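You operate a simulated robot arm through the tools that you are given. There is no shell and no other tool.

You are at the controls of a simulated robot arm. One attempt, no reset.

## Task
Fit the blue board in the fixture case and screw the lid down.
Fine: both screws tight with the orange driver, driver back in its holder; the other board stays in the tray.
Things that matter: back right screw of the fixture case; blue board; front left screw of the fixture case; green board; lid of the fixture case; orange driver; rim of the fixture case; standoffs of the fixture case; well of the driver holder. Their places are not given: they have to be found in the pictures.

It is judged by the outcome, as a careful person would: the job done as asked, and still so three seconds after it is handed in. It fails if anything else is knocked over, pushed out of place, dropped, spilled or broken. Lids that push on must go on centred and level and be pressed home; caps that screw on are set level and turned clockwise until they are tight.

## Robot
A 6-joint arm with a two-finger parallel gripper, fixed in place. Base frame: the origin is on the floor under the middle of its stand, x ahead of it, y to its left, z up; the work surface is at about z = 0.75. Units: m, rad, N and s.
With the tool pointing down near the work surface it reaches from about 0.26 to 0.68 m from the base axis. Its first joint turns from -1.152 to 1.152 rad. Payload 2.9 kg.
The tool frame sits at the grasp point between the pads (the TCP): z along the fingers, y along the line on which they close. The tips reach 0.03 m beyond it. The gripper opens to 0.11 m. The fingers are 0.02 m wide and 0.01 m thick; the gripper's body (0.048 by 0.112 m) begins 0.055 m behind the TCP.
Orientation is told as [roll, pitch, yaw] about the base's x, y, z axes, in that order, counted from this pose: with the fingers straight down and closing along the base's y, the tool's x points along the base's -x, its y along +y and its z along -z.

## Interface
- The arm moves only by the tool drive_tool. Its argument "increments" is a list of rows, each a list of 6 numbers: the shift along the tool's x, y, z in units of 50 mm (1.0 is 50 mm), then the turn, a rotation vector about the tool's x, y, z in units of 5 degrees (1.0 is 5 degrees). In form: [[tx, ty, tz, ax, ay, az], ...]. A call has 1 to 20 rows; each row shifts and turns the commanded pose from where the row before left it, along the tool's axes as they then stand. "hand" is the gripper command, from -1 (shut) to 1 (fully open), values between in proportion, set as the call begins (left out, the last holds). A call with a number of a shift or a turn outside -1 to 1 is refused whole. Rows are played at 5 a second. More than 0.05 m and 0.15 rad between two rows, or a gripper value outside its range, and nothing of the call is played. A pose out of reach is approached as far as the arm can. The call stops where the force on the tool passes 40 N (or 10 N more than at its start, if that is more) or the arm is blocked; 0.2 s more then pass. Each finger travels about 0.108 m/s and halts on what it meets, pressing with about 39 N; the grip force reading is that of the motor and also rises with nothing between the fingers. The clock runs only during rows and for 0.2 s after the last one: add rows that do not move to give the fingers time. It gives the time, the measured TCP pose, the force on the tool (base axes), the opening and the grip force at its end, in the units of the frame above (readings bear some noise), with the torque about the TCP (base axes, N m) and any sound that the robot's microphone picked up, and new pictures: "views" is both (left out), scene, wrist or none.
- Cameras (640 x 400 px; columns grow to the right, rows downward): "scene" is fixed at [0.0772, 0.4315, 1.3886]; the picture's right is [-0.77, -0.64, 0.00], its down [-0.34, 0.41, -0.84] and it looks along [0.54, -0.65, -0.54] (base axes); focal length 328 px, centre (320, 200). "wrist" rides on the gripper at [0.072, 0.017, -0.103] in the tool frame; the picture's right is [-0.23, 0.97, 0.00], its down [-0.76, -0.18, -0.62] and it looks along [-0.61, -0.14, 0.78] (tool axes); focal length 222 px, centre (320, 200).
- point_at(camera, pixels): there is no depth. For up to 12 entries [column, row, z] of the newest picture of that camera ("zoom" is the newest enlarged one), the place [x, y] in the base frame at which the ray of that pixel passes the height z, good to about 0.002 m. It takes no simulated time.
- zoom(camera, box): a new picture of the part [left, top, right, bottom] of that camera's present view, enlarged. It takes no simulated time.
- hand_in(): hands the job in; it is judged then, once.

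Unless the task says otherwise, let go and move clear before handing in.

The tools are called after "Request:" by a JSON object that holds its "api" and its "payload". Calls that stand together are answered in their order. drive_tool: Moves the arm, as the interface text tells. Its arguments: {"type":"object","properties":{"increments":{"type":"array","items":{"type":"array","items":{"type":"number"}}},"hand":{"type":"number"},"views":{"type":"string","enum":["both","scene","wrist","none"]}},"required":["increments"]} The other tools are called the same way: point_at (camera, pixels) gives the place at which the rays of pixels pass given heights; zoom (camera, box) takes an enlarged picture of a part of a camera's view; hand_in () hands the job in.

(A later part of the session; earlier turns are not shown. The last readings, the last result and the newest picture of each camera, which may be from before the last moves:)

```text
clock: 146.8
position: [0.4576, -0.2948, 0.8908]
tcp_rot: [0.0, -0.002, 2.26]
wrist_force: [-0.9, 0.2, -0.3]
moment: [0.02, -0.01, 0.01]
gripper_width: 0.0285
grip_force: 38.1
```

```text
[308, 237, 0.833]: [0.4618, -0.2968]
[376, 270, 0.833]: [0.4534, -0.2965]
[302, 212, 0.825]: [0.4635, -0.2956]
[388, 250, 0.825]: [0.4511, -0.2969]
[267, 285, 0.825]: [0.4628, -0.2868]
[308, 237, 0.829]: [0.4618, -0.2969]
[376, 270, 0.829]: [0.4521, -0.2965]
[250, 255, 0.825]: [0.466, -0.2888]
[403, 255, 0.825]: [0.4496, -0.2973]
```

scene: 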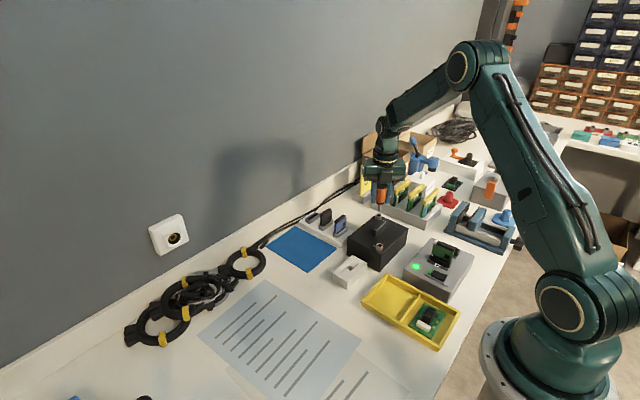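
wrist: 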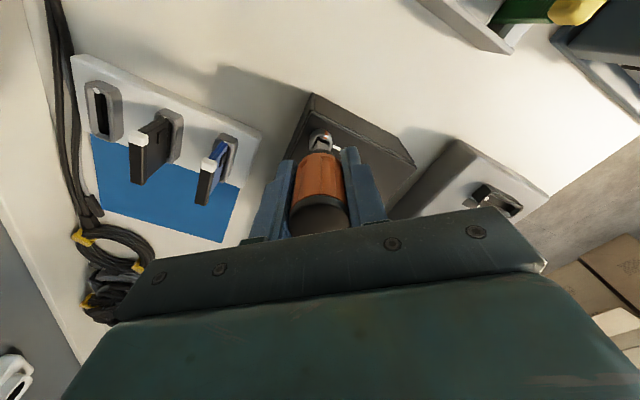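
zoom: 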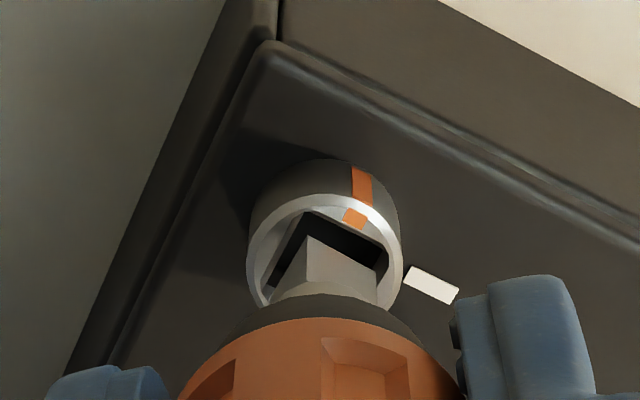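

The bit centre (0.4576,-0.2921) now matches the socket (0.4575,-0.2915). I'll lower in 1 mm steps.

Request:
{"api": "drive_tool", "payload": {"increments": [[-0.008, -0.005, 0.02, 0, 0, 0], [0, 0, 0.02, 0, 0, 0], [0, 0, 0.02, 0, 0, 0], [0, 0, 0, 0, 0, 0]], "views": "none"}}

Request:
{"api": "drive_tool", "payload": {"increments": [[0, 0, 0.02, 0, 0, 0], [0, 0, 0.02, 0, 0, 0], [0, 0, 0, 0, 0, 0]], "views": "none"}}

Request:
{"api": "drive_tool", "payload": {"increments": [[0, 0, 0.02, 0, 0, 0], [0, 0, 0.02, 0, 0, 0], [0, 0, 0, 0, 0, 0]], "views": "wrist"}}

Request:
{"api": "zoom", "payload": {"camera": "scene", "box": [364, 195, 389, 220]}}

Request:
{"api": "zoom", "payload": {"camera": "wrist", "box": [290, 105, 350, 165]}}

```text
clock: 147.8
position: [0.458, -0.2951, 0.8876]
tcp_rot: [0.0, 0.002, 2.261]
wrist_force: [0.2, 1.1, -0.6]
moment: [0.0, -0.03, 0.01]
gripper_width: 0.0286
grip_force: 39.6
```

```text
clock: 148.6
position: [0.4583, -0.295, 0.8865]
tcp_rot: [-0.001, 0.001, 2.26]
wrist_force: [0.5, 0.3, -0.2]
moment: [0.0, 0.0, -0.04]
gripper_width: 0.0285
grip_force: 38.8
```

```text
clock: 149.4
position: [0.4584, -0.2948, 0.8845]
tcp_rot: [-0.002, 0.002, 2.26]
wrist_force: [-0.5, -0.6, -1.3]
moment: [-0.02, 0.0, -0.01]
gripper_width: 0.0284
grip_force: 39.0
```

wrist: 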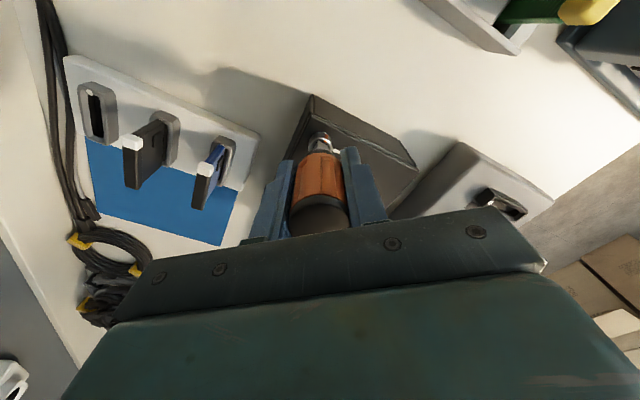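

```text
16.00 times, centred on (376, 208) of scene
```

zoom: 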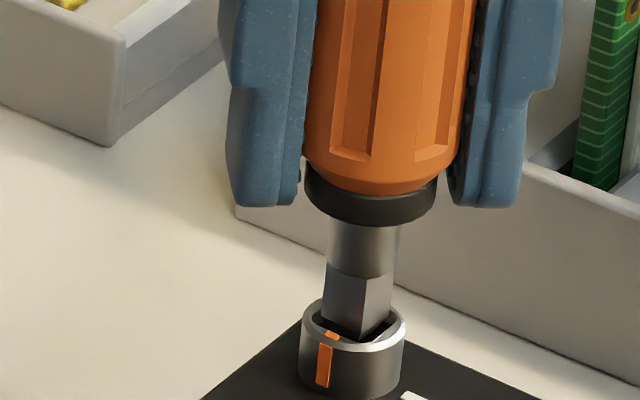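

```text
6.67 times, centred on (320, 135) of wrist
```

zoom: 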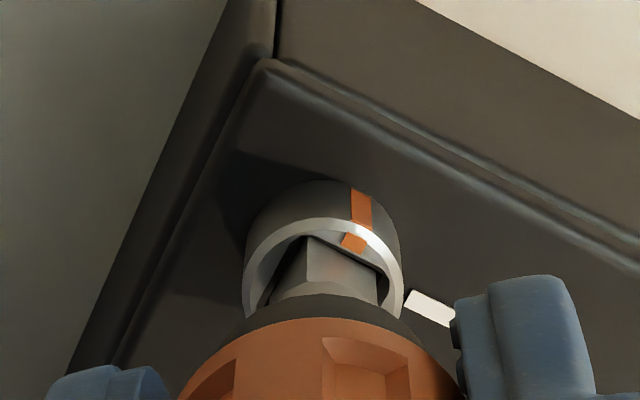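

The bit has entered the socket centrally. I'll continue down to the bottom.

Request:
{"api": "drive_tool", "payload": {"increments": [[0, 0, 0.02, 0, 0, 0], [0, 0, 0.02, 0, 0, 0], [0, 0, 0, 0, 0, 0]], "views": "none"}}

Request:
{"api": "drive_tool", "payload": {"increments": [[0, 0, 0.02, 0, 0, 0], [0, 0, 0.02, 0, 0, 0], [0, 0, 0, 0, 0, 0]], "views": "none"}}

Request:
{"api": "drive_tool", "payload": {"increments": [[0, 0, 0.02, 0, 0, 0], [0, 0, 0, 0, 0, 0]], "views": "none"}}

Request:
{"api": "drive_tool", "payload": {"increments": [[0, 0, 0.02, 0, 0, 0], [0, 0, 0, 0, 0, 0]], "views": "none"}}

Request:
{"api": "zoom", "payload": {"camera": "scene", "box": [364, 195, 389, 220]}}

```text
clock: 150.2
position: [0.458, -0.2947, 0.881]
tcp_rot: [-0.002, 0.0, 2.262]
wrist_force: [-0.2, 5.0, -0.3]
moment: [0.25, 0.02, 0.02]
gripper_width: 0.0286
grip_force: 39.2
```

```text
clock: 151.0
position: [0.4583, -0.2938, 0.8795]
tcp_rot: [0.0, 0.0, 2.261]
wrist_force: [-1.6, 6.8, 1.6]
moment: [0.37, 0.06, 0.02]
gripper_width: 0.0285
grip_force: 39.3
```

```text
clock: 151.6
position: [0.4576, -0.2943, 0.8792]
tcp_rot: [-0.003, 0.0, 2.262]
wrist_force: [-1.4, 7.4, 4.7]
moment: [0.39, 0.12, 0.01]
gripper_width: 0.0283
grip_force: 38.9
```

```text
clock: 152.2
position: [0.4587, -0.2951, 0.8783]
tcp_rot: [0.0, 0.001, 2.261]
wrist_force: [-5.9, 9.1, 15.3]
moment: [0.5, 0.35, -0.01]
gripper_width: 0.0283
grip_force: 39.1
```

```text
16.00 times, centred on (376, 208) of scene
```

zoom: 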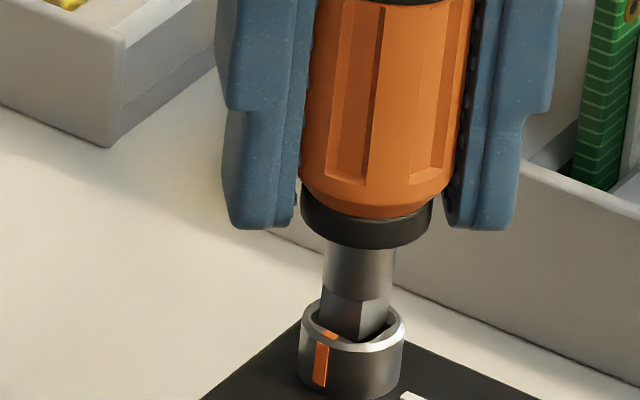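

It bottomed with a small side load of (-6,+9) N. I'll centre by 2 mm in +y and ease the down-force before turning.

Request:
{"api": "drive_tool", "payload": {"increments": [[-0.036, -0.006, -0.015, 0, 0, 0], [0, 0, 0, 0, 0, 0]], "views": "none"}}

Request:
{"api": "drive_tool", "payload": {"increments": [[0, 0, 0, 0, 0, 1], [0, 0, 0, 0, 0, 1], [0, 0, 0, 0, 0, 1], [0, 0, 0, 0, 0, 0]], "views": "none"}}

Request:
{"api": "zoom", "payload": {"camera": "scene", "box": [364, 195, 389, 220]}}

```text
clock: 152.8
position: [0.4579, -0.2943, 0.8791]
tcp_rot: [-0.001, 0.004, 2.259]
wrist_force: [2.4, -2.0, 5.4]
moment: [-0.13, -0.08, -0.02]
gripper_width: 0.0283
grip_force: 39.1
```

```text
clock: 153.8
position: [0.4569, -0.293, 0.879]
tcp_rot: [-0.001, 0.002, 1.998]
wrist_force: [1.2, -3.5, 5.6]
moment: [-0.15, -0.05, 0.01]
gripper_width: 0.0284
grip_force: 39.0
```

```text
16.00 times, centred on (376, 208) of scene
```

zoom: 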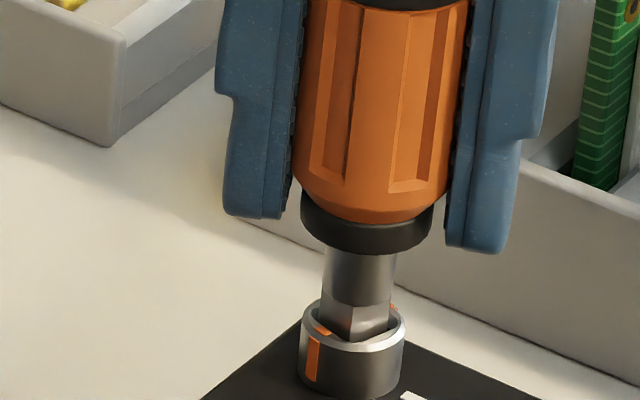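

The mark is moving clockwise with the driver. I'll continue in 20° lots, watching the torque.

Request:
{"api": "drive_tool", "payload": {"increments": [[0, 0.003, 0.003, 0, 0, 1], [0, 0.003, 0, 0, 0, 1], [0, 0.003, 0, 0, 0, 1], [0, 0.003, 0, 0, 0, 1], [0, 0, 0, 0, 0, 0]], "views": "none"}}

Request:
{"api": "drive_tool", "payload": {"increments": [[0, 0.003, 0.003, 0, 0, 1], [0, 0.003, 0, 0, 0, 1], [0, 0.003, 0, 0, 0, 1], [0, 0.003, 0, 0, 0, 1], [0, 0, 0, 0, 0, 0]], "views": "none"}}

Request:
{"api": "zoom", "payload": {"camera": "scene", "box": [364, 195, 389, 220]}}

Request:
{"api": "drive_tool", "payload": {"increments": [[0, 0.003, 0.003, 0, 0, 1], [0, 0.003, 0, 0, 0, 1], [0, 0.003, 0, 0, 0, 1], [0, 0.003, 0, 0, 0, 1], [0, 0, 0, 0, 0, 0]], "views": "none"}}

Request:
{"api": "zoom", "payload": {"camera": "scene", "box": [364, 195, 389, 220]}}

```text
clock: 155.0
position: [0.4571, -0.2941, 0.8778]
tcp_rot: [-0.001, -0.001, 1.651]
wrist_force: [-0.7, -2.1, 13.7]
moment: [-0.13, 0.1, 0.03]
gripper_width: 0.0284
grip_force: 38.9
```

```text
clock: 156.2
position: [0.4566, -0.2934, 0.8791]
tcp_rot: [-0.003, -0.001, 1.299]
wrist_force: [0.7, -1.4, 15.7]
moment: [-0.03, -0.07, -0.01]
gripper_width: 0.0284
grip_force: 39.0
```

```text
16.00 times, centred on (376, 208) of scene
```

zoom: 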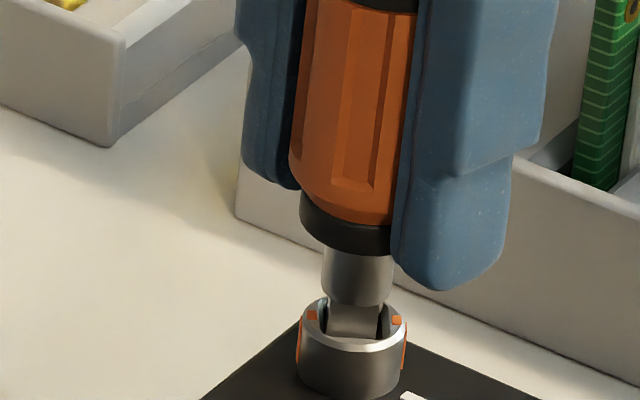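

```text
clock: 157.4
position: [0.4557, -0.2928, 0.8792]
tcp_rot: [-0.003, -0.002, 0.951]
wrist_force: [2.1, -1.0, 19.3]
moment: [-0.02, -0.11, 0.0]
gripper_width: 0.0285
grip_force: 39.2
```

```text
16.00 times, centred on (376, 208) of scene
```

zoom: 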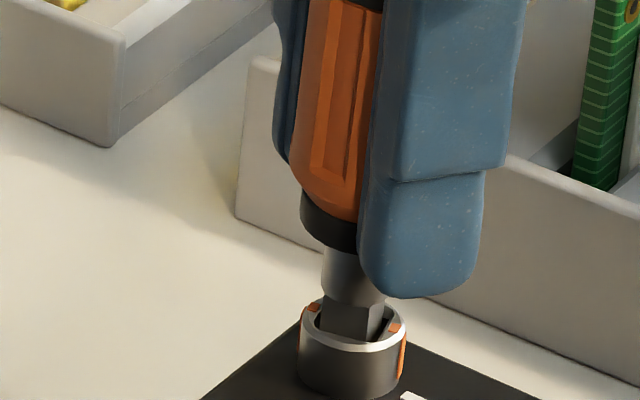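

Turning smoothly; the marks (310,310)–(395,328) are approaching the x direction. I'll continue.

Request:
{"api": "drive_tool", "payload": {"increments": [[0, 0.003, 0, 0, 0, 1], [0, 0.003, 0, 0, 0, 1], [0, 0.003, 0, 0, 0, 1], [0, 0.003, 0, 0, 0, 1], [0, 0, 0, 0, 0, 0]], "views": "none"}}

Request:
{"api": "drive_tool", "payload": {"increments": [[0, 0, 0, 0, 0, 1], [0, 0, 0, 0, 0, 1], [0, 0, 0, 0, 0, 0]], "views": "none"}}

Request:
{"api": "zoom", "payload": {"camera": "scene", "box": [364, 195, 389, 220]}}

Request:
{"api": "drive_tool", "payload": {"increments": [[0, 0, 0, 0, 0, 1], [0, 0, 0, 0, 0, 1], [0, 0, 0, 0, 0, 0]], "views": "none"}}

Request:
{"api": "zoom", "payload": {"camera": "scene", "box": [364, 195, 389, 220]}}

```text
clock: 158.6
position: [0.4549, -0.2934, 0.8789]
tcp_rot: [0.0, -0.001, 0.6]
wrist_force: [0.9, -3.3, 18.2]
moment: [-0.15, -0.06, 0.0]
gripper_width: 0.0285
grip_force: 38.9
```

```text
clock: 159.4
position: [0.4551, -0.2918, 0.8777]
tcp_rot: [-0.001, -0.001, 0.426]
wrist_force: [-0.1, -7.1, 17.4]
moment: [-0.38, 0.0, 0.13]
gripper_width: 0.0283
grip_force: 39.4
```

```text
16.00 times, centred on (376, 208) of scene
```

zoom: 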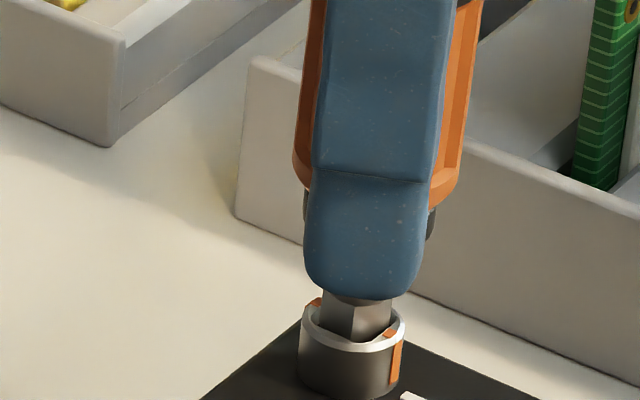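

```text
clock: 160.2
position: [0.455, -0.293, 0.8782]
tcp_rot: [-0.001, -0.002, 0.253]
wrist_force: [-0.2, -5.7, 16.8]
moment: [-0.03, 0.06, 0.45]
gripper_width: 0.0285
grip_force: 38.9
```

```text
16.00 times, centred on (376, 208) of scene
```

zoom: 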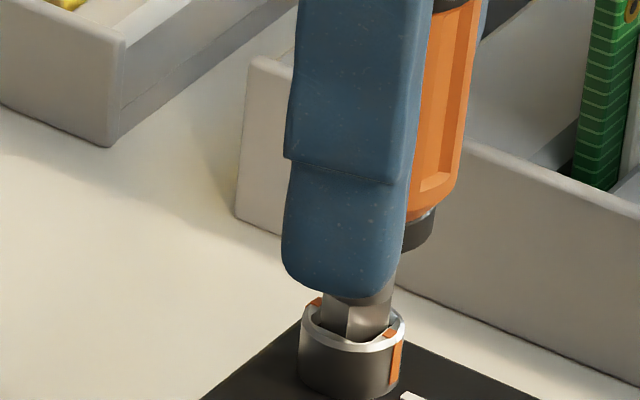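

The torque has risen to 0.45 Nm and the marks (315,303)–(391,335) lie along the tick direction: the screw has stopped. I'll give it one more small turn to be sure it's tight.

Request:
{"api": "drive_tool", "payload": {"increments": [[0, 0, 0, 0, 0, 0.8], [0, 0, 0, 0, 0, 0.8], [0, 0, 0, 0, 0, 0]], "views": "none"}}

Request:
{"api": "zoom", "payload": {"camera": "scene", "box": [364, 195, 389, 220]}}

```text
clock: 161.0
position: [0.4555, -0.2929, 0.8776]
tcp_rot: [-0.001, -0.003, 0.113]
wrist_force: [7.1, -7.8, 6.5]
moment: [-0.37, -0.23, 0.56]
gripper_width: 0.0288
grip_force: 39.4
```

```text
16.00 times, centred on (376, 208) of scene
```

zoom: 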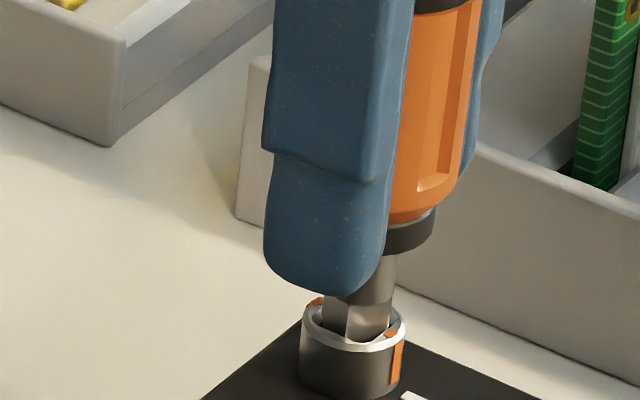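

The torque peaked at 0.56 Nm with the marks unmoved: the back-right screw is tight. I'll unwind the stored torque gently and centre the side load before lifting out.

Request:
{"api": "drive_tool", "payload": {"increments": [[-0.015, -0.025, 0, 0, 0, -0.6], [0, 0, 0, 0, 0, -0.6], [0, 0, 0, 0, 0, 0]], "views": "none"}}

Request:
{"api": "drive_tool", "payload": {"increments": [[0, 0, 0, 0, 0, -0.6], [0, 0, 0, 0, 0, -0.6], [0, 0, 0, 0, 0, 0]], "views": "none"}}

Request:
{"api": "zoom", "payload": {"camera": "scene", "box": [364, 195, 389, 220]}}

```text
clock: 161.8
position: [0.4564, -0.2949, 0.8772]
tcp_rot: [0.002, 0.0, 0.221]
wrist_force: [2.4, -0.7, 6.6]
moment: [-0.2, -0.11, 0.3]
gripper_width: 0.0285
grip_force: 39.1
```

```text
clock: 162.6
position: [0.4567, -0.2928, 0.8773]
tcp_rot: [0.001, 0.0, 0.326]
wrist_force: [3.1, 4.6, 1.5]
moment: [0.26, -0.13, 0.13]
gripper_width: 0.0287
grip_force: 38.8
```

```text
16.00 times, centred on (376, 208) of scene
```

zoom: 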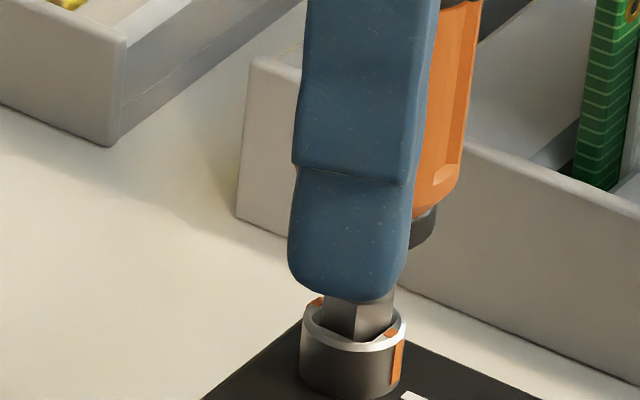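

Torque is down to 0.13 Nm with the marks still in line. I'll centre the last of the side load and lift straight out.

Request:
{"api": "drive_tool", "payload": {"increments": [[-0.012, 0.012, 0, 0, 0, -0.4], [0, 0, 0, 0, 0, 0]], "views": "none"}}

Request:
{"api": "drive_tool", "payload": {"increments": [[0, 0, -0.04, 0, 0, 0], [0, 0, -0.04, 0, 0, 0], [0, 0, -0.06, 0, 0, 0], [0, 0, -0.08, 0, 0, 0], [0, 0, 0, 0, 0, 0]], "views": "none"}}

Request:
{"api": "zoom", "payload": {"camera": "scene", "box": [364, 190, 394, 220]}}

Request:
{"api": "drive_tool", "payload": {"increments": [[0, 0, -0.15, 0, 0, 0], [0, 0, -0.3, 0, 0, 0], [0, 0, -0.4, 0, 0, 0], [0, 0, -0.4, 0, 0, 0], [0, 0, -0.2, 0, 0, 0], [0, 0, 0, 0, 0, 0]]}}

Request:
{"api": "zoom", "payload": {"camera": "scene", "box": [340, 190, 415, 275]}}

Request:
{"api": "zoom", "payload": {"camera": "wrist", "box": [220, 40, 420, 200]}}

```text
clock: 163.2
position: [0.4572, -0.2938, 0.8786]
tcp_rot: [0.003, 0.0, 0.36]
wrist_force: [-0.7, 3.1, -1.0]
moment: [-0.04, 0.0, 0.1]
gripper_width: 0.0287
grip_force: 39.1
```

```text
clock: 164.4
position: [0.4561, -0.2937, 0.8886]
tcp_rot: [-0.001, -0.002, 0.358]
wrist_force: [-0.1, 0.4, 0.4]
moment: [-0.02, -0.04, -0.01]
gripper_width: 0.0287
grip_force: 39.3
```

```text
13.33 times, centred on (379, 205) of scene
```

zoom: 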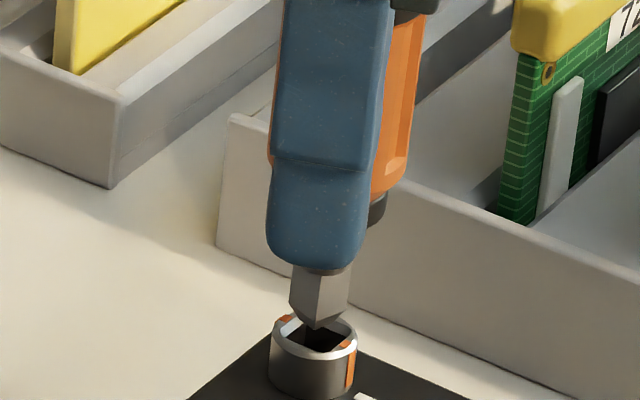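

```text
clock: 165.8
position: [0.4564, -0.2919, 0.9615]
tcp_rot: [0.001, -0.001, 0.358]
wrist_force: [-1.0, 0.7, 0.0]
moment: [-0.02, -0.02, -0.01]
gripper_width: 0.0286
grip_force: 38.3
```

scene: 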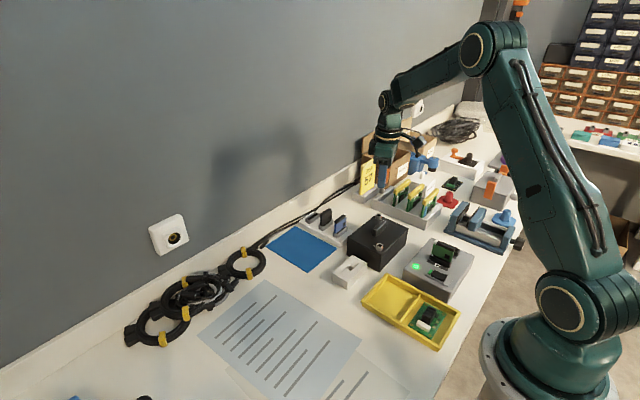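
wrist: 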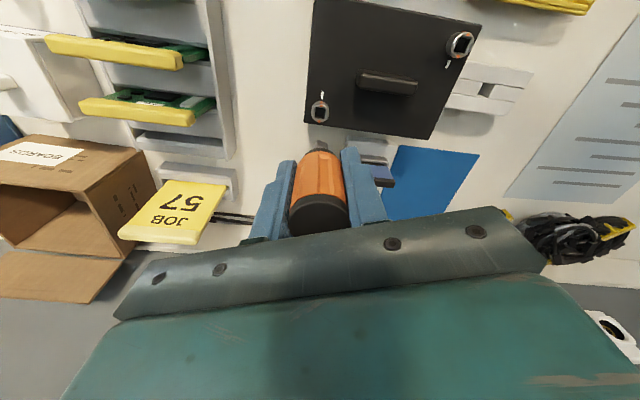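

```text
4.71 times, centred on (378, 232) of scene
```

zoom: 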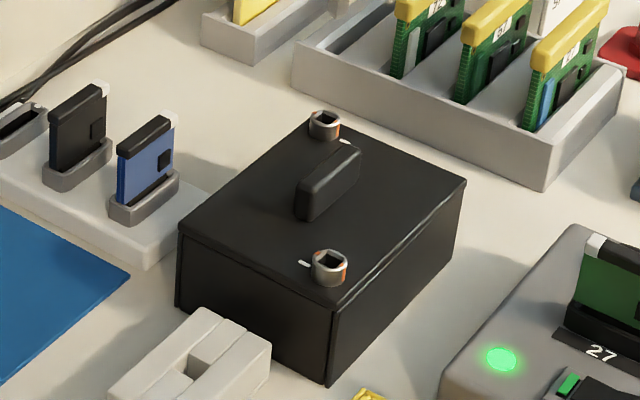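

```text
2.50 times, centred on (320, 120) of wrist
```

zoom: 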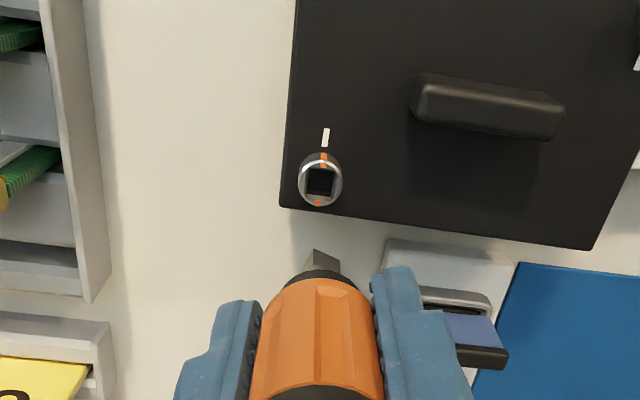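

The back-right screw's orange mark now points at its tick (326,137). I'll check both screws closely before returning the driver.

Request:
{"api": "zoom", "payload": {"camera": "wrist", "box": [430, 20, 490, 80]}}

Request:
{"api": "zoom", "payload": {"camera": "wrist", "box": [295, 85, 345, 135]}}

Request:
{"api": "zoom", "payload": {"camera": "scene", "box": [366, 238, 400, 266]}}

Request:
{"api": "zoom", "payload": {"camera": "scene", "box": [335, 222, 369, 250]}}

Request:
{"api": "zoom", "payload": {"camera": "scene", "box": [390, 208, 424, 236]}}

```text
6.67 times, centred on (460, 50) of wrist
```

zoom: 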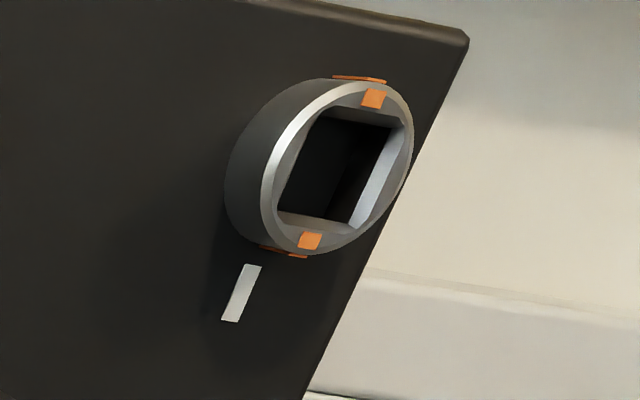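

```text
8.00 times, centred on (320, 110) of wrist
```

zoom: 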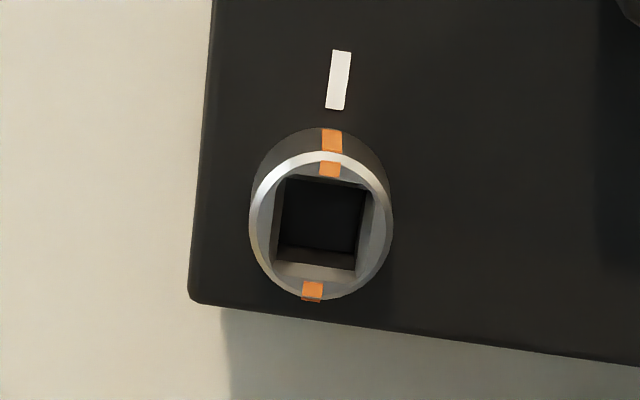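

```text
14.29 times, centred on (383, 252) of scene
```

zoom: 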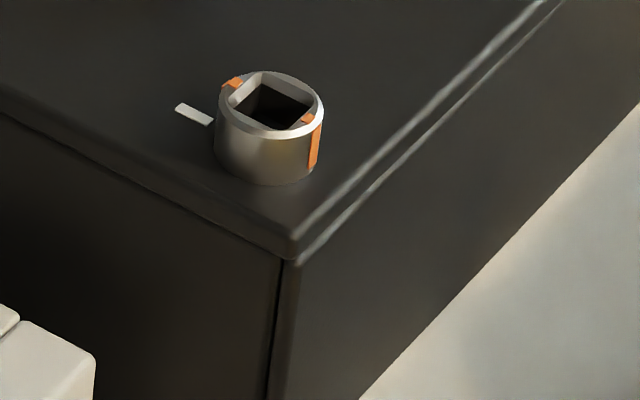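

```text
14.29 times, centred on (352, 236) of scene
```

zoom: 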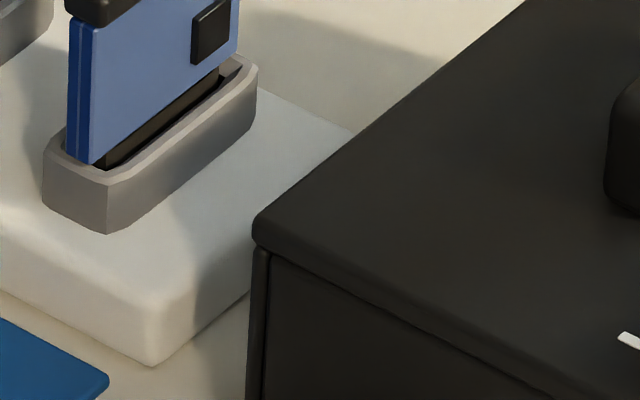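

```text
14.29 times, centred on (407, 222) of scene
```

zoom: 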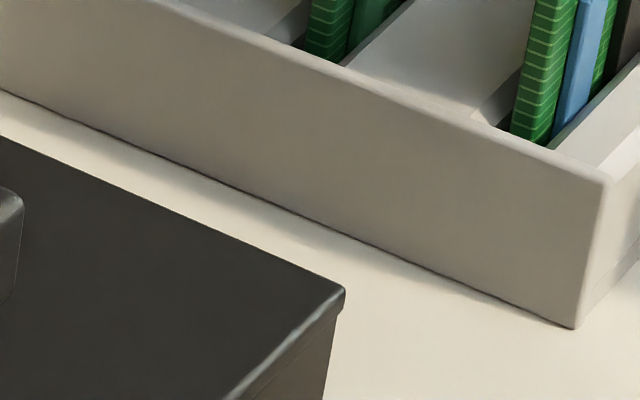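

Both screws' marks point at their ticks, their sockets are square to the case, and the lid is flush. Now I'll carry the driver back over the holder near (0.421,-0.099), trimming the yaw 20° so the bit squares with the well.

Request:
{"api": "drive_tool", "payload": {"increments": [[-0.02, 0.12, 0, 0, 0, 0], [-0.05, 0.3, 0, 0, 0, 0], [-0.08, 0.45, 0, 0, 0, 0], [-0.08, 0.45, 0, 0, 0, 0], [-0.08, 0.45, 0, 0, 0, 0], [-0.08, 0.45, 0, 0, 0, 0], [-0.08, 0.45, 0, 0, 0, 0], [-0.08, 0.45, 0, 0, 0, 0], [-0.06, 0.36, 0, 0, 0, 0], [-0.05, 0.25, 0, 0, 0, 0], [-0.017, 0.11, 0, 0, 0, 0], [0, 0, 0, 0, 0, -1], [0, 0, 0, 0, 0, -1], [0, 0, 0, 0, 0, -1], [0, 0, 0, 0, 0, -1], [0, 0, 0, 0, 0, 0]]}}

Request:
{"api": "zoom", "payload": {"camera": "scene", "box": [320, 195, 390, 290]}}

Request:
{"api": "zoom", "payload": {"camera": "wrist", "box": [240, 40, 400, 180]}}

```text
clock: 169.2
position: [0.4211, -0.1014, 0.9619]
tcp_rot: [-0.001, -0.001, 0.709]
wrist_force: [0.6, 0.1, -0.6]
moment: [-0.03, -0.01, -0.02]
gripper_width: 0.0286
grip_force: 39.0
```

scene: 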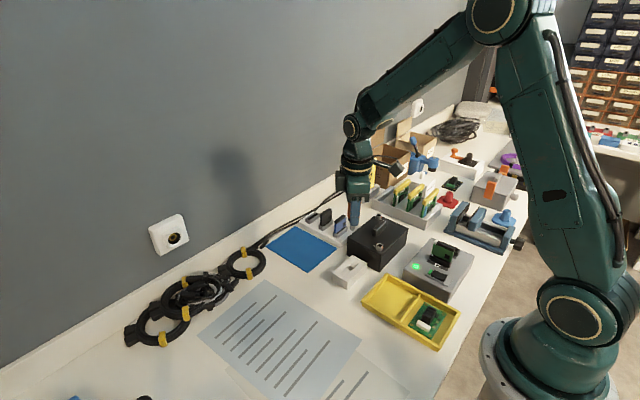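
wrist: 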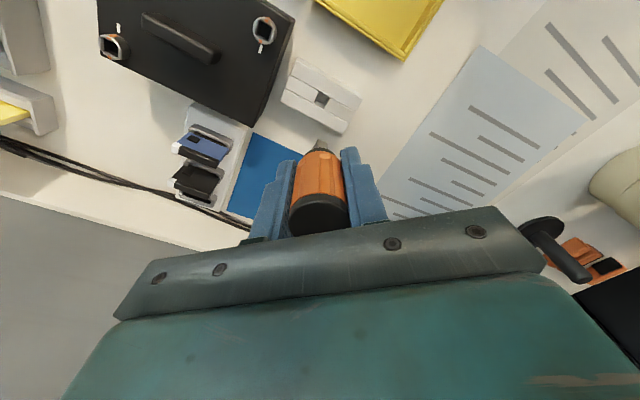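

```text
4.21 times, centred on (355, 242) of scene
```

zoom: 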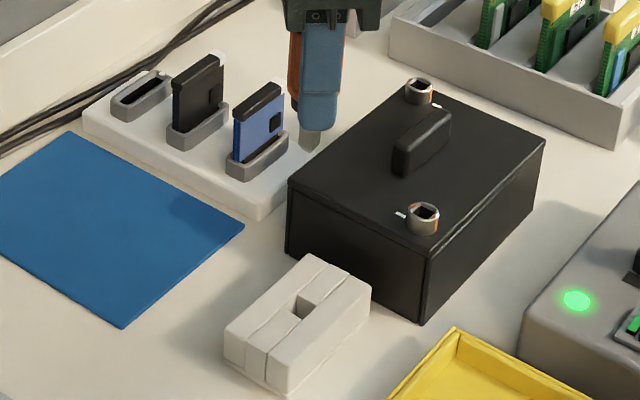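

```text
2.86 times, centred on (320, 110) of wrist
```

zoom: 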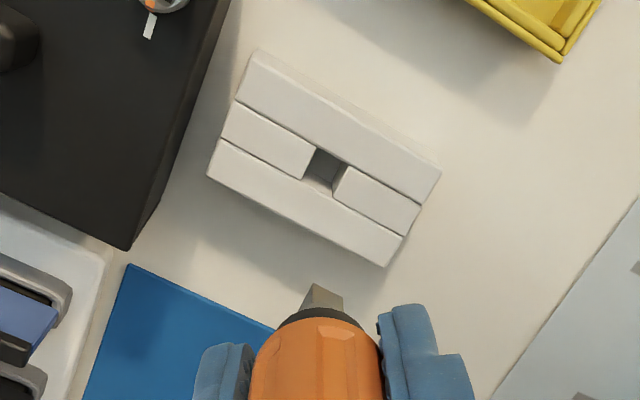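

The well's edges and the bit's edges are parallel now. I'll project the well's corners.

Request:
{"api": "point_at", "payload": {"camera": "zoom", "pixels": [[318, 148, 0.777], [347, 163, 0.777], [333, 194, 0.777], [303, 179, 0.777], [315, 283, 0.903], [343, 295, 0.903]]}}

```text
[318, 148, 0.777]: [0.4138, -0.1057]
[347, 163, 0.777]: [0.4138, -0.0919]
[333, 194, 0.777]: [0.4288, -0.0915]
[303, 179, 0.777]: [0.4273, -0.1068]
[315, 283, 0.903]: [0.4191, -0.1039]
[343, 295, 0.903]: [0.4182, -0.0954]
```

The well is a 14 mm square centred at (0.4209,-0.099), and the bit appears within about 2 mm of it. I'll shift 1 mm in -x and lower to 15 mm above the holder for a check.

Request:
{"api": "drive_tool", "payload": {"increments": [[0.015, 0.013, 0.2, 0, 0, 0], [0, 0, 0.4, 0, 0, 0], [0, 0, 0.5, 0, 0, 0], [0, 0, 0.5, 0, 0, 0], [0, 0, 0.35, 0, 0, 0], [0, 0, 0.2, 0, 0, 0], [0, 0, 0.06, 0, 0, 0], [0, 0, 0, 0, 0, 0], [0, 0, 0, 0, 0, 0]]}}

Request:
{"api": "zoom", "payload": {"camera": "scene", "box": [330, 235, 375, 285]}}

Request:
{"api": "zoom", "payload": {"camera": "wrist", "box": [280, 95, 360, 165]}}

```text
clock: 171.2
position: [0.4189, -0.101, 0.8509]
tcp_rot: [-0.001, -0.001, 0.707]
wrist_force: [-0.6, -0.6, -0.4]
moment: [-0.01, 0.01, -0.01]
gripper_width: 0.0285
grip_force: 39.3
```

scene: 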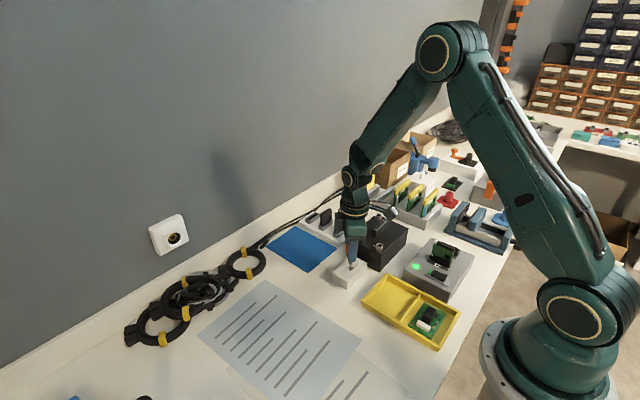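
wrist: 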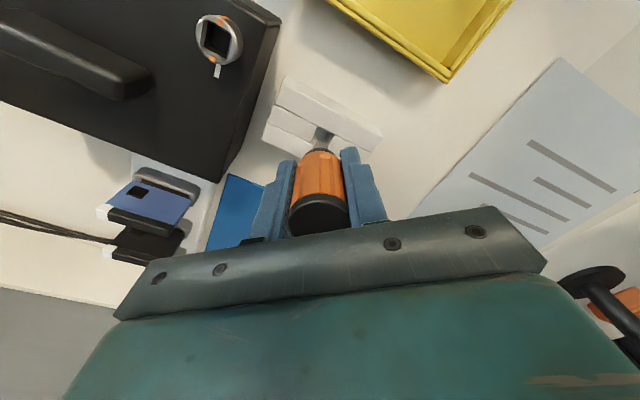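

```text
8.00 times, centred on (352, 260) of scene
```

zoom: 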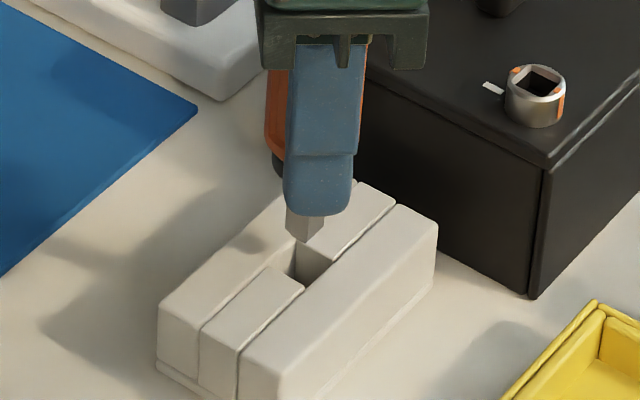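

```text
5.71 times, centred on (320, 130) of wrist
```

zoom: 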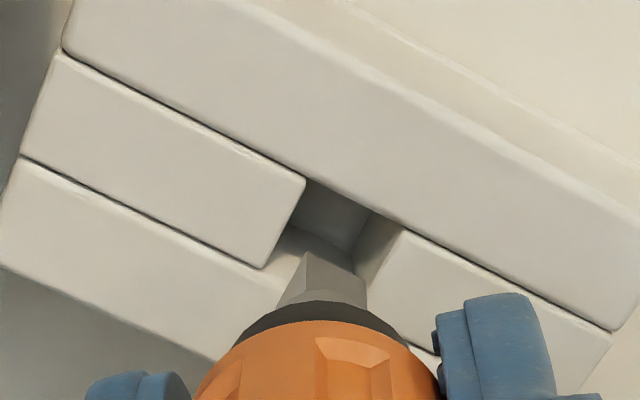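

Request:
{"api": "point_at", "payload": {"camera": "zoom", "pixels": [[305, 252, 0.7925], [367, 280, 0.7925], [305, 180, 0.777], [400, 228, 0.777], [262, 267, 0.777], [305, 252, 0.788], [367, 280, 0.788]]}}

```text
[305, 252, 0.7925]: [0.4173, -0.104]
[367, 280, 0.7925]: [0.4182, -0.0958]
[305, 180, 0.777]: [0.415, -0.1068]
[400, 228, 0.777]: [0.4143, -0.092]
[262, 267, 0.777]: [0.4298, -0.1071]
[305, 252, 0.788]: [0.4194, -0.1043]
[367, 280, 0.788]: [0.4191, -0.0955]
```

The bit centre (0.4223,-0.0999) matches the well centre (0.4222,-0.0995). I'll lower it in, slowing near the bottom.

Request:
{"api": "drive_tool", "payload": {"increments": [[0, 0, 0.1, 0, 0, 0], [0, 0, 0.1, 0, 0, 0], [0, 0, 0.1, 0, 0, 0], [0, 0, 0.1, 0, 0, 0], [0, 0, 0.1, 0, 0, 0], [0, 0, 0, 0, 0, 0]], "views": "wrist"}}

Request:
{"api": "zoom", "payload": {"camera": "scene", "box": [330, 235, 375, 285]}}

Request:
{"api": "drive_tool", "payload": {"increments": [[0, 0, 0.06, 0, 0, 0], [0, 0, 0.06, 0, 0, 0], [0, 0, 0.04, 0, 0, 0], [0, 0, 0, 0, 0, 0]], "views": "none"}}

Request:
{"api": "drive_tool", "payload": {"increments": [[0, 0, 0.02, 0, 0, 0], [0, 0, 0.02, 0, 0, 0], [0, 0, 0, 0, 0, 0]], "views": "none"}}

Request:
{"api": "zoom", "payload": {"camera": "scene", "box": [330, 235, 375, 285]}}

```text
clock: 172.6
position: [0.4205, -0.1006, 0.8255]
tcp_rot: [-0.003, -0.002, 0.707]
wrist_force: [0.9, -0.4, -0.3]
moment: [-0.03, 0.01, 0.03]
gripper_width: 0.0284
grip_force: 38.7
```

wrist: 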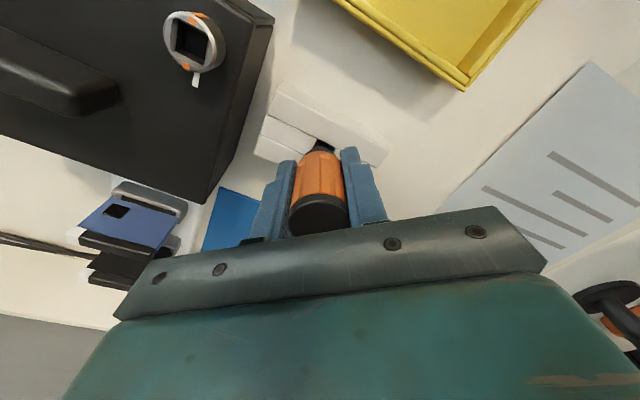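

```text
8.00 times, centred on (352, 260) of scene
```

zoom: 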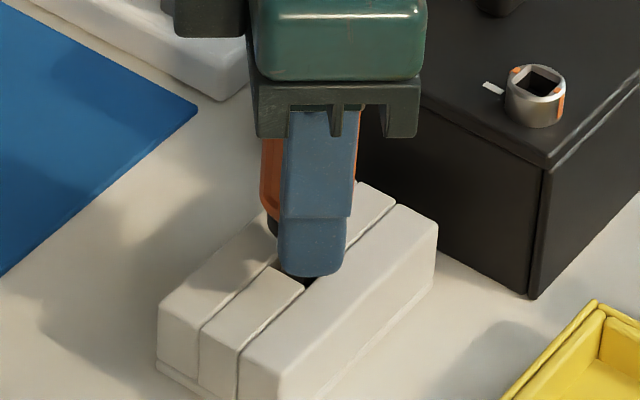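

```text
clock: 173.6
position: [0.4203, -0.1004, 0.8177]
tcp_rot: [-0.002, -0.003, 0.709]
wrist_force: [-0.5, 2.8, 0.4]
moment: [0.08, -0.02, 0.02]
gripper_width: 0.0283
grip_force: 39.1
```

```text
clock: 174.4
position: [0.42, -0.1004, 0.8158]
tcp_rot: [0.001, -0.003, 0.711]
wrist_force: [-0.1, 6.3, 0.5]
moment: [0.21, -0.01, 0.0]
gripper_width: 0.0284
grip_force: 39.2
```

```text
8.00 times, centred on (352, 260) of scene
```

zoom: 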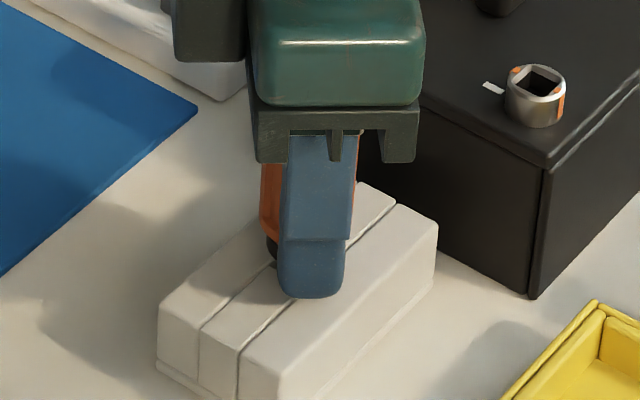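

A small +6 N push in y suggests the bit is touching the well's -y wall. I'll shift 1.2 mm in +y and continue down.

Request:
{"api": "drive_tool", "payload": {"increments": [[-0.016, 0.018, 0, 0, 0, 0], [0, 0, 0, 0, 0, 0]], "views": "none"}}

Request:
{"api": "drive_tool", "payload": {"increments": [[0, 0, 0.02, 0, 0, 0], [0, 0, 0.02, 0, 0, 0], [0, 0, 0, 0, 0, 0]], "views": "none"}}

Request:
{"api": "drive_tool", "payload": {"increments": [[0, 0, 0.02, 0, 0, 0], [0, 0, 0.02, 0, 0, 0], [0, 0, 0, 0, 0, 0]], "views": "wrist"}}

Request:
{"api": "zoom", "payload": {"camera": "scene", "box": [330, 235, 375, 285]}}

Request:
{"api": "zoom", "payload": {"camera": "wrist", "box": [250, 70, 400, 200]}}

```text
clock: 175.0
position: [0.4209, -0.1008, 0.8167]
tcp_rot: [-0.002, 0.0, 0.708]
wrist_force: [0.4, -1.4, -0.4]
moment: [-0.02, -0.03, 0.0]
gripper_width: 0.0287
grip_force: 39.4
```

```text
clock: 175.8
position: [0.4209, -0.0998, 0.8156]
tcp_rot: [-0.003, -0.001, 0.708]
wrist_force: [-6.8, 1.4, 36.0]
moment: [0.06, 0.43, 0.1]
gripper_width: 0.0284
grip_force: 39.4
```

```text
clock: 176.6
position: [0.4212, -0.1001, 0.8128]
tcp_rot: [-0.003, -0.003, 0.71]
wrist_force: [-3.1, 2.2, 35.3]
moment: [0.07, 0.14, 0.0]
gripper_width: 0.0284
grip_force: 38.5
```

wrist: 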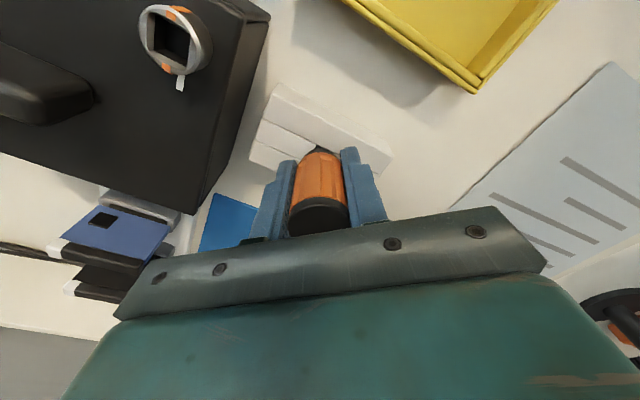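

```text
8.00 times, centred on (352, 260) of scene
```

zoom: 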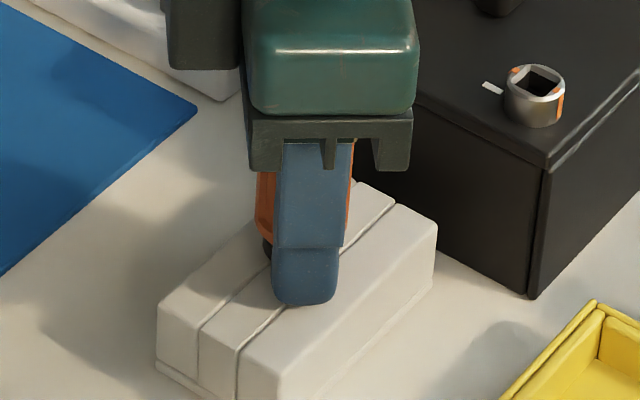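

```text
3.08 times, centred on (325, 135) of wrist
```

zoom: 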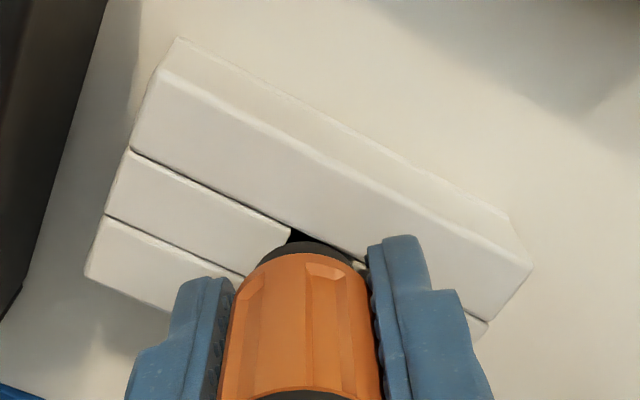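

The driver stopped about 6 mm higher than where it first stood (contact at TCP 0.816 against the 0.8095 expected), so it may not be fully seated. I'll look closely at the collar and well.

Request:
{"api": "zoom", "payload": {"camera": "wrist", "box": [295, 125, 355, 175]}}

Request:
{"api": "zoom", "payload": {"camera": "scene", "box": [338, 245, 364, 275]}}

```text
8.00 times, centred on (325, 150) of wrist
```

zoom: 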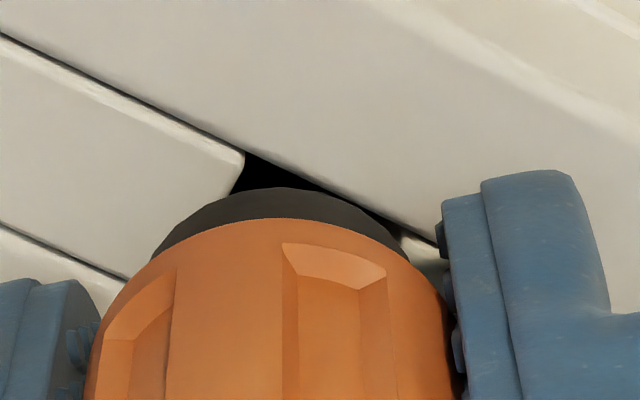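

```text
13.33 times, centred on (351, 260) of scene
```

zoom: 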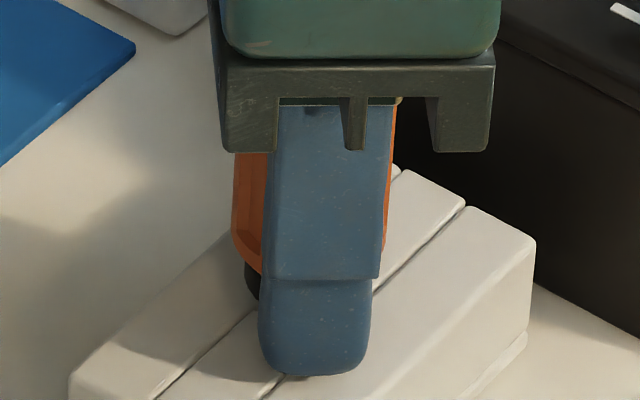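

The collar is close to the holder's top, with the bit well inside the well. I'll relieve the down-force, release the driver gently, and see how it sits.

Request:
{"api": "drive_tool", "payload": {"increments": [[0, 0, -0.03, 0, 0, 0], [0, 0, 0, 0, 0, 0]], "views": "none"}}

Request:
{"api": "drive_tool", "payload": {"increments": [[0, 0, 0, 0, 0, 0], [0, 0, 0, 0, 0, 0], [0, 0, 0, 0, 0, 0]], "hand": -0.25}}

Request:
{"api": "zoom", "payload": {"camera": "scene", "box": [330, 235, 375, 285]}}

Request:
{"api": "zoom", "payload": {"camera": "wrist", "box": [250, 70, 400, 200]}}

```text
clock: 177.2
position: [0.4208, -0.1003, 0.813]
tcp_rot: [-0.002, -0.001, 0.707]
wrist_force: [5.2, 1.0, 11.2]
moment: [0.02, -0.26, 0.0]
gripper_width: 0.0283
grip_force: 38.6
```

```text
clock: 178.0
position: [0.4201, -0.0987, 0.8145]
tcp_rot: [0.0, -0.002, 0.707]
wrist_force: [0.8, -0.3, -0.3]
moment: [0.02, 0.01, -0.01]
gripper_width: 0.0413
grip_force: 0.2
```

scene: 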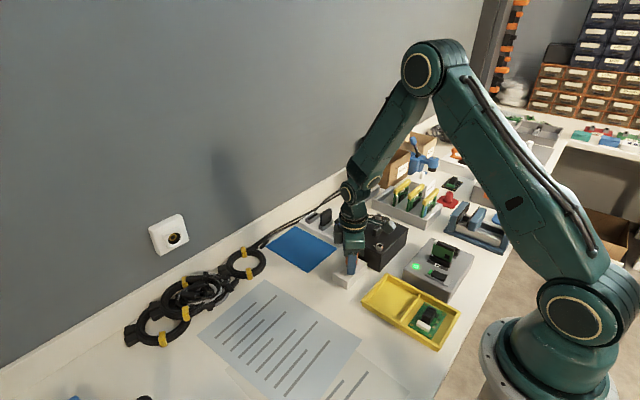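
wrist: 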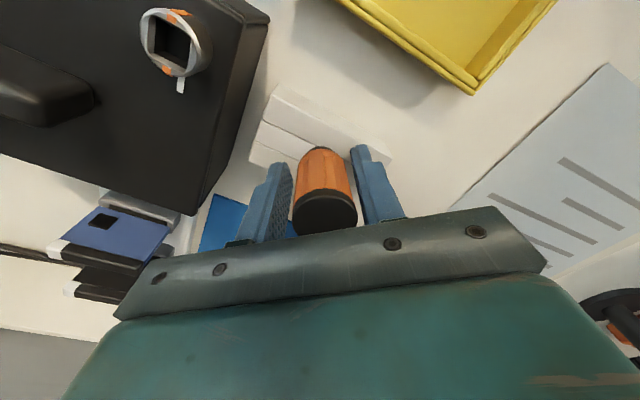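

```text
8.00 times, centred on (352, 260) of scene
```

zoom: 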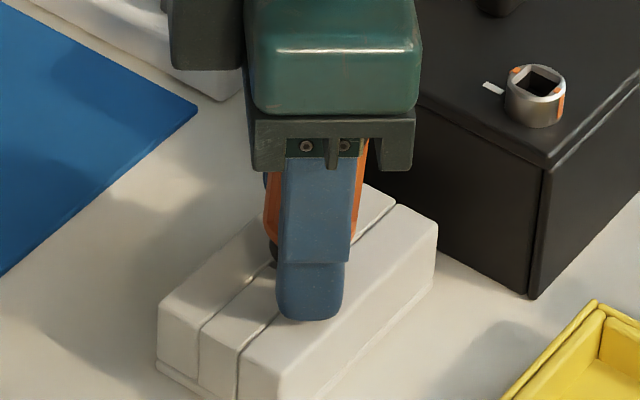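

```text
3.08 times, centred on (325, 135) of wrist
```

zoom: 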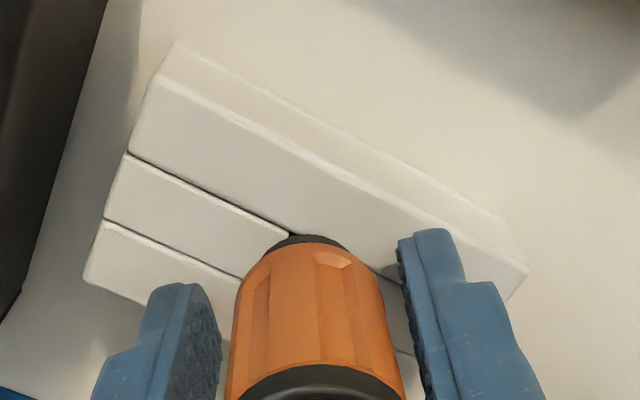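

The driver is released and has settled further down into the well. I'll rise straight up, checking that the driver stays.

Request:
{"api": "drive_tool", "payload": {"increments": [[0, 0, -0.06, 0, 0, 0], [0, 0, -0.15, 0, 0, 0], [0, 0, -0.3, 0, 0, 0], [0, 0, -0.5, 0, 0, 0], [0, 0, -0.6, 0, 0, 0], [0, 0, -0.6, 0, 0, 0], [0, 0, 0, 0, 0, 0]], "hand": -0.1}}

Request:
{"api": "zoom", "payload": {"camera": "scene", "box": [325, 235, 380, 285]}}

Request:
{"api": "zoom", "payload": {"camera": "wrist", "box": [240, 40, 400, 180]}}

```text
clock: 179.6
position: [0.4199, -0.1006, 0.925]
tcp_rot: [-0.003, -0.001, 0.709]
wrist_force: [0.1, 0.7, -0.1]
moment: [0.0, 0.0, -0.01]
gripper_width: 0.0494
grip_force: 0.1
```

scene: 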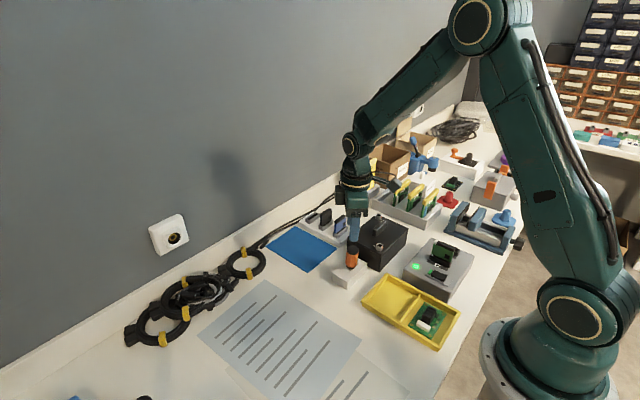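
wrist: 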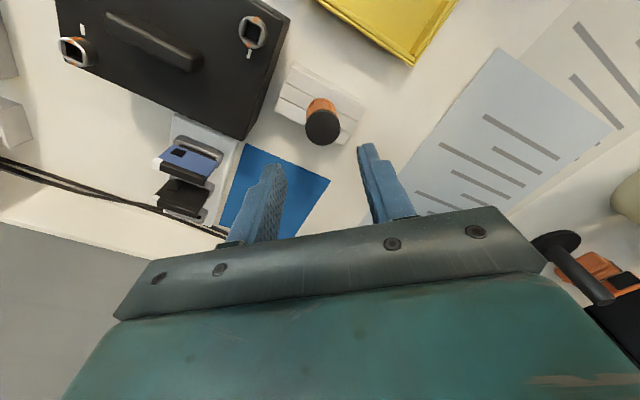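

```text
8.00 times, centred on (352, 260) of scene
```

zoom: 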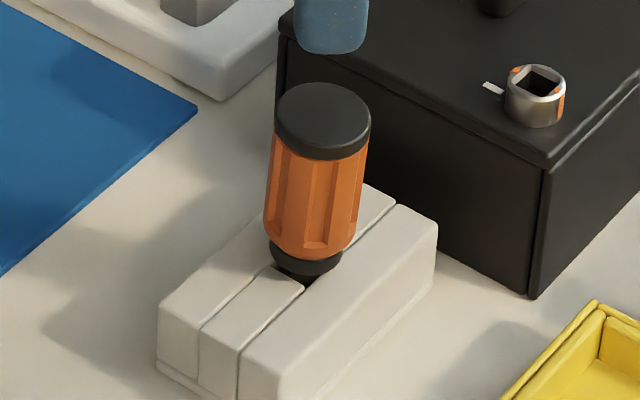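

```text
2.86 times, centred on (320, 110) of wrist
```

zoom: 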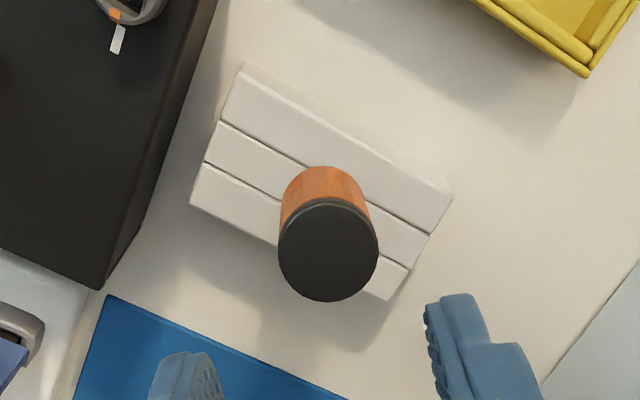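

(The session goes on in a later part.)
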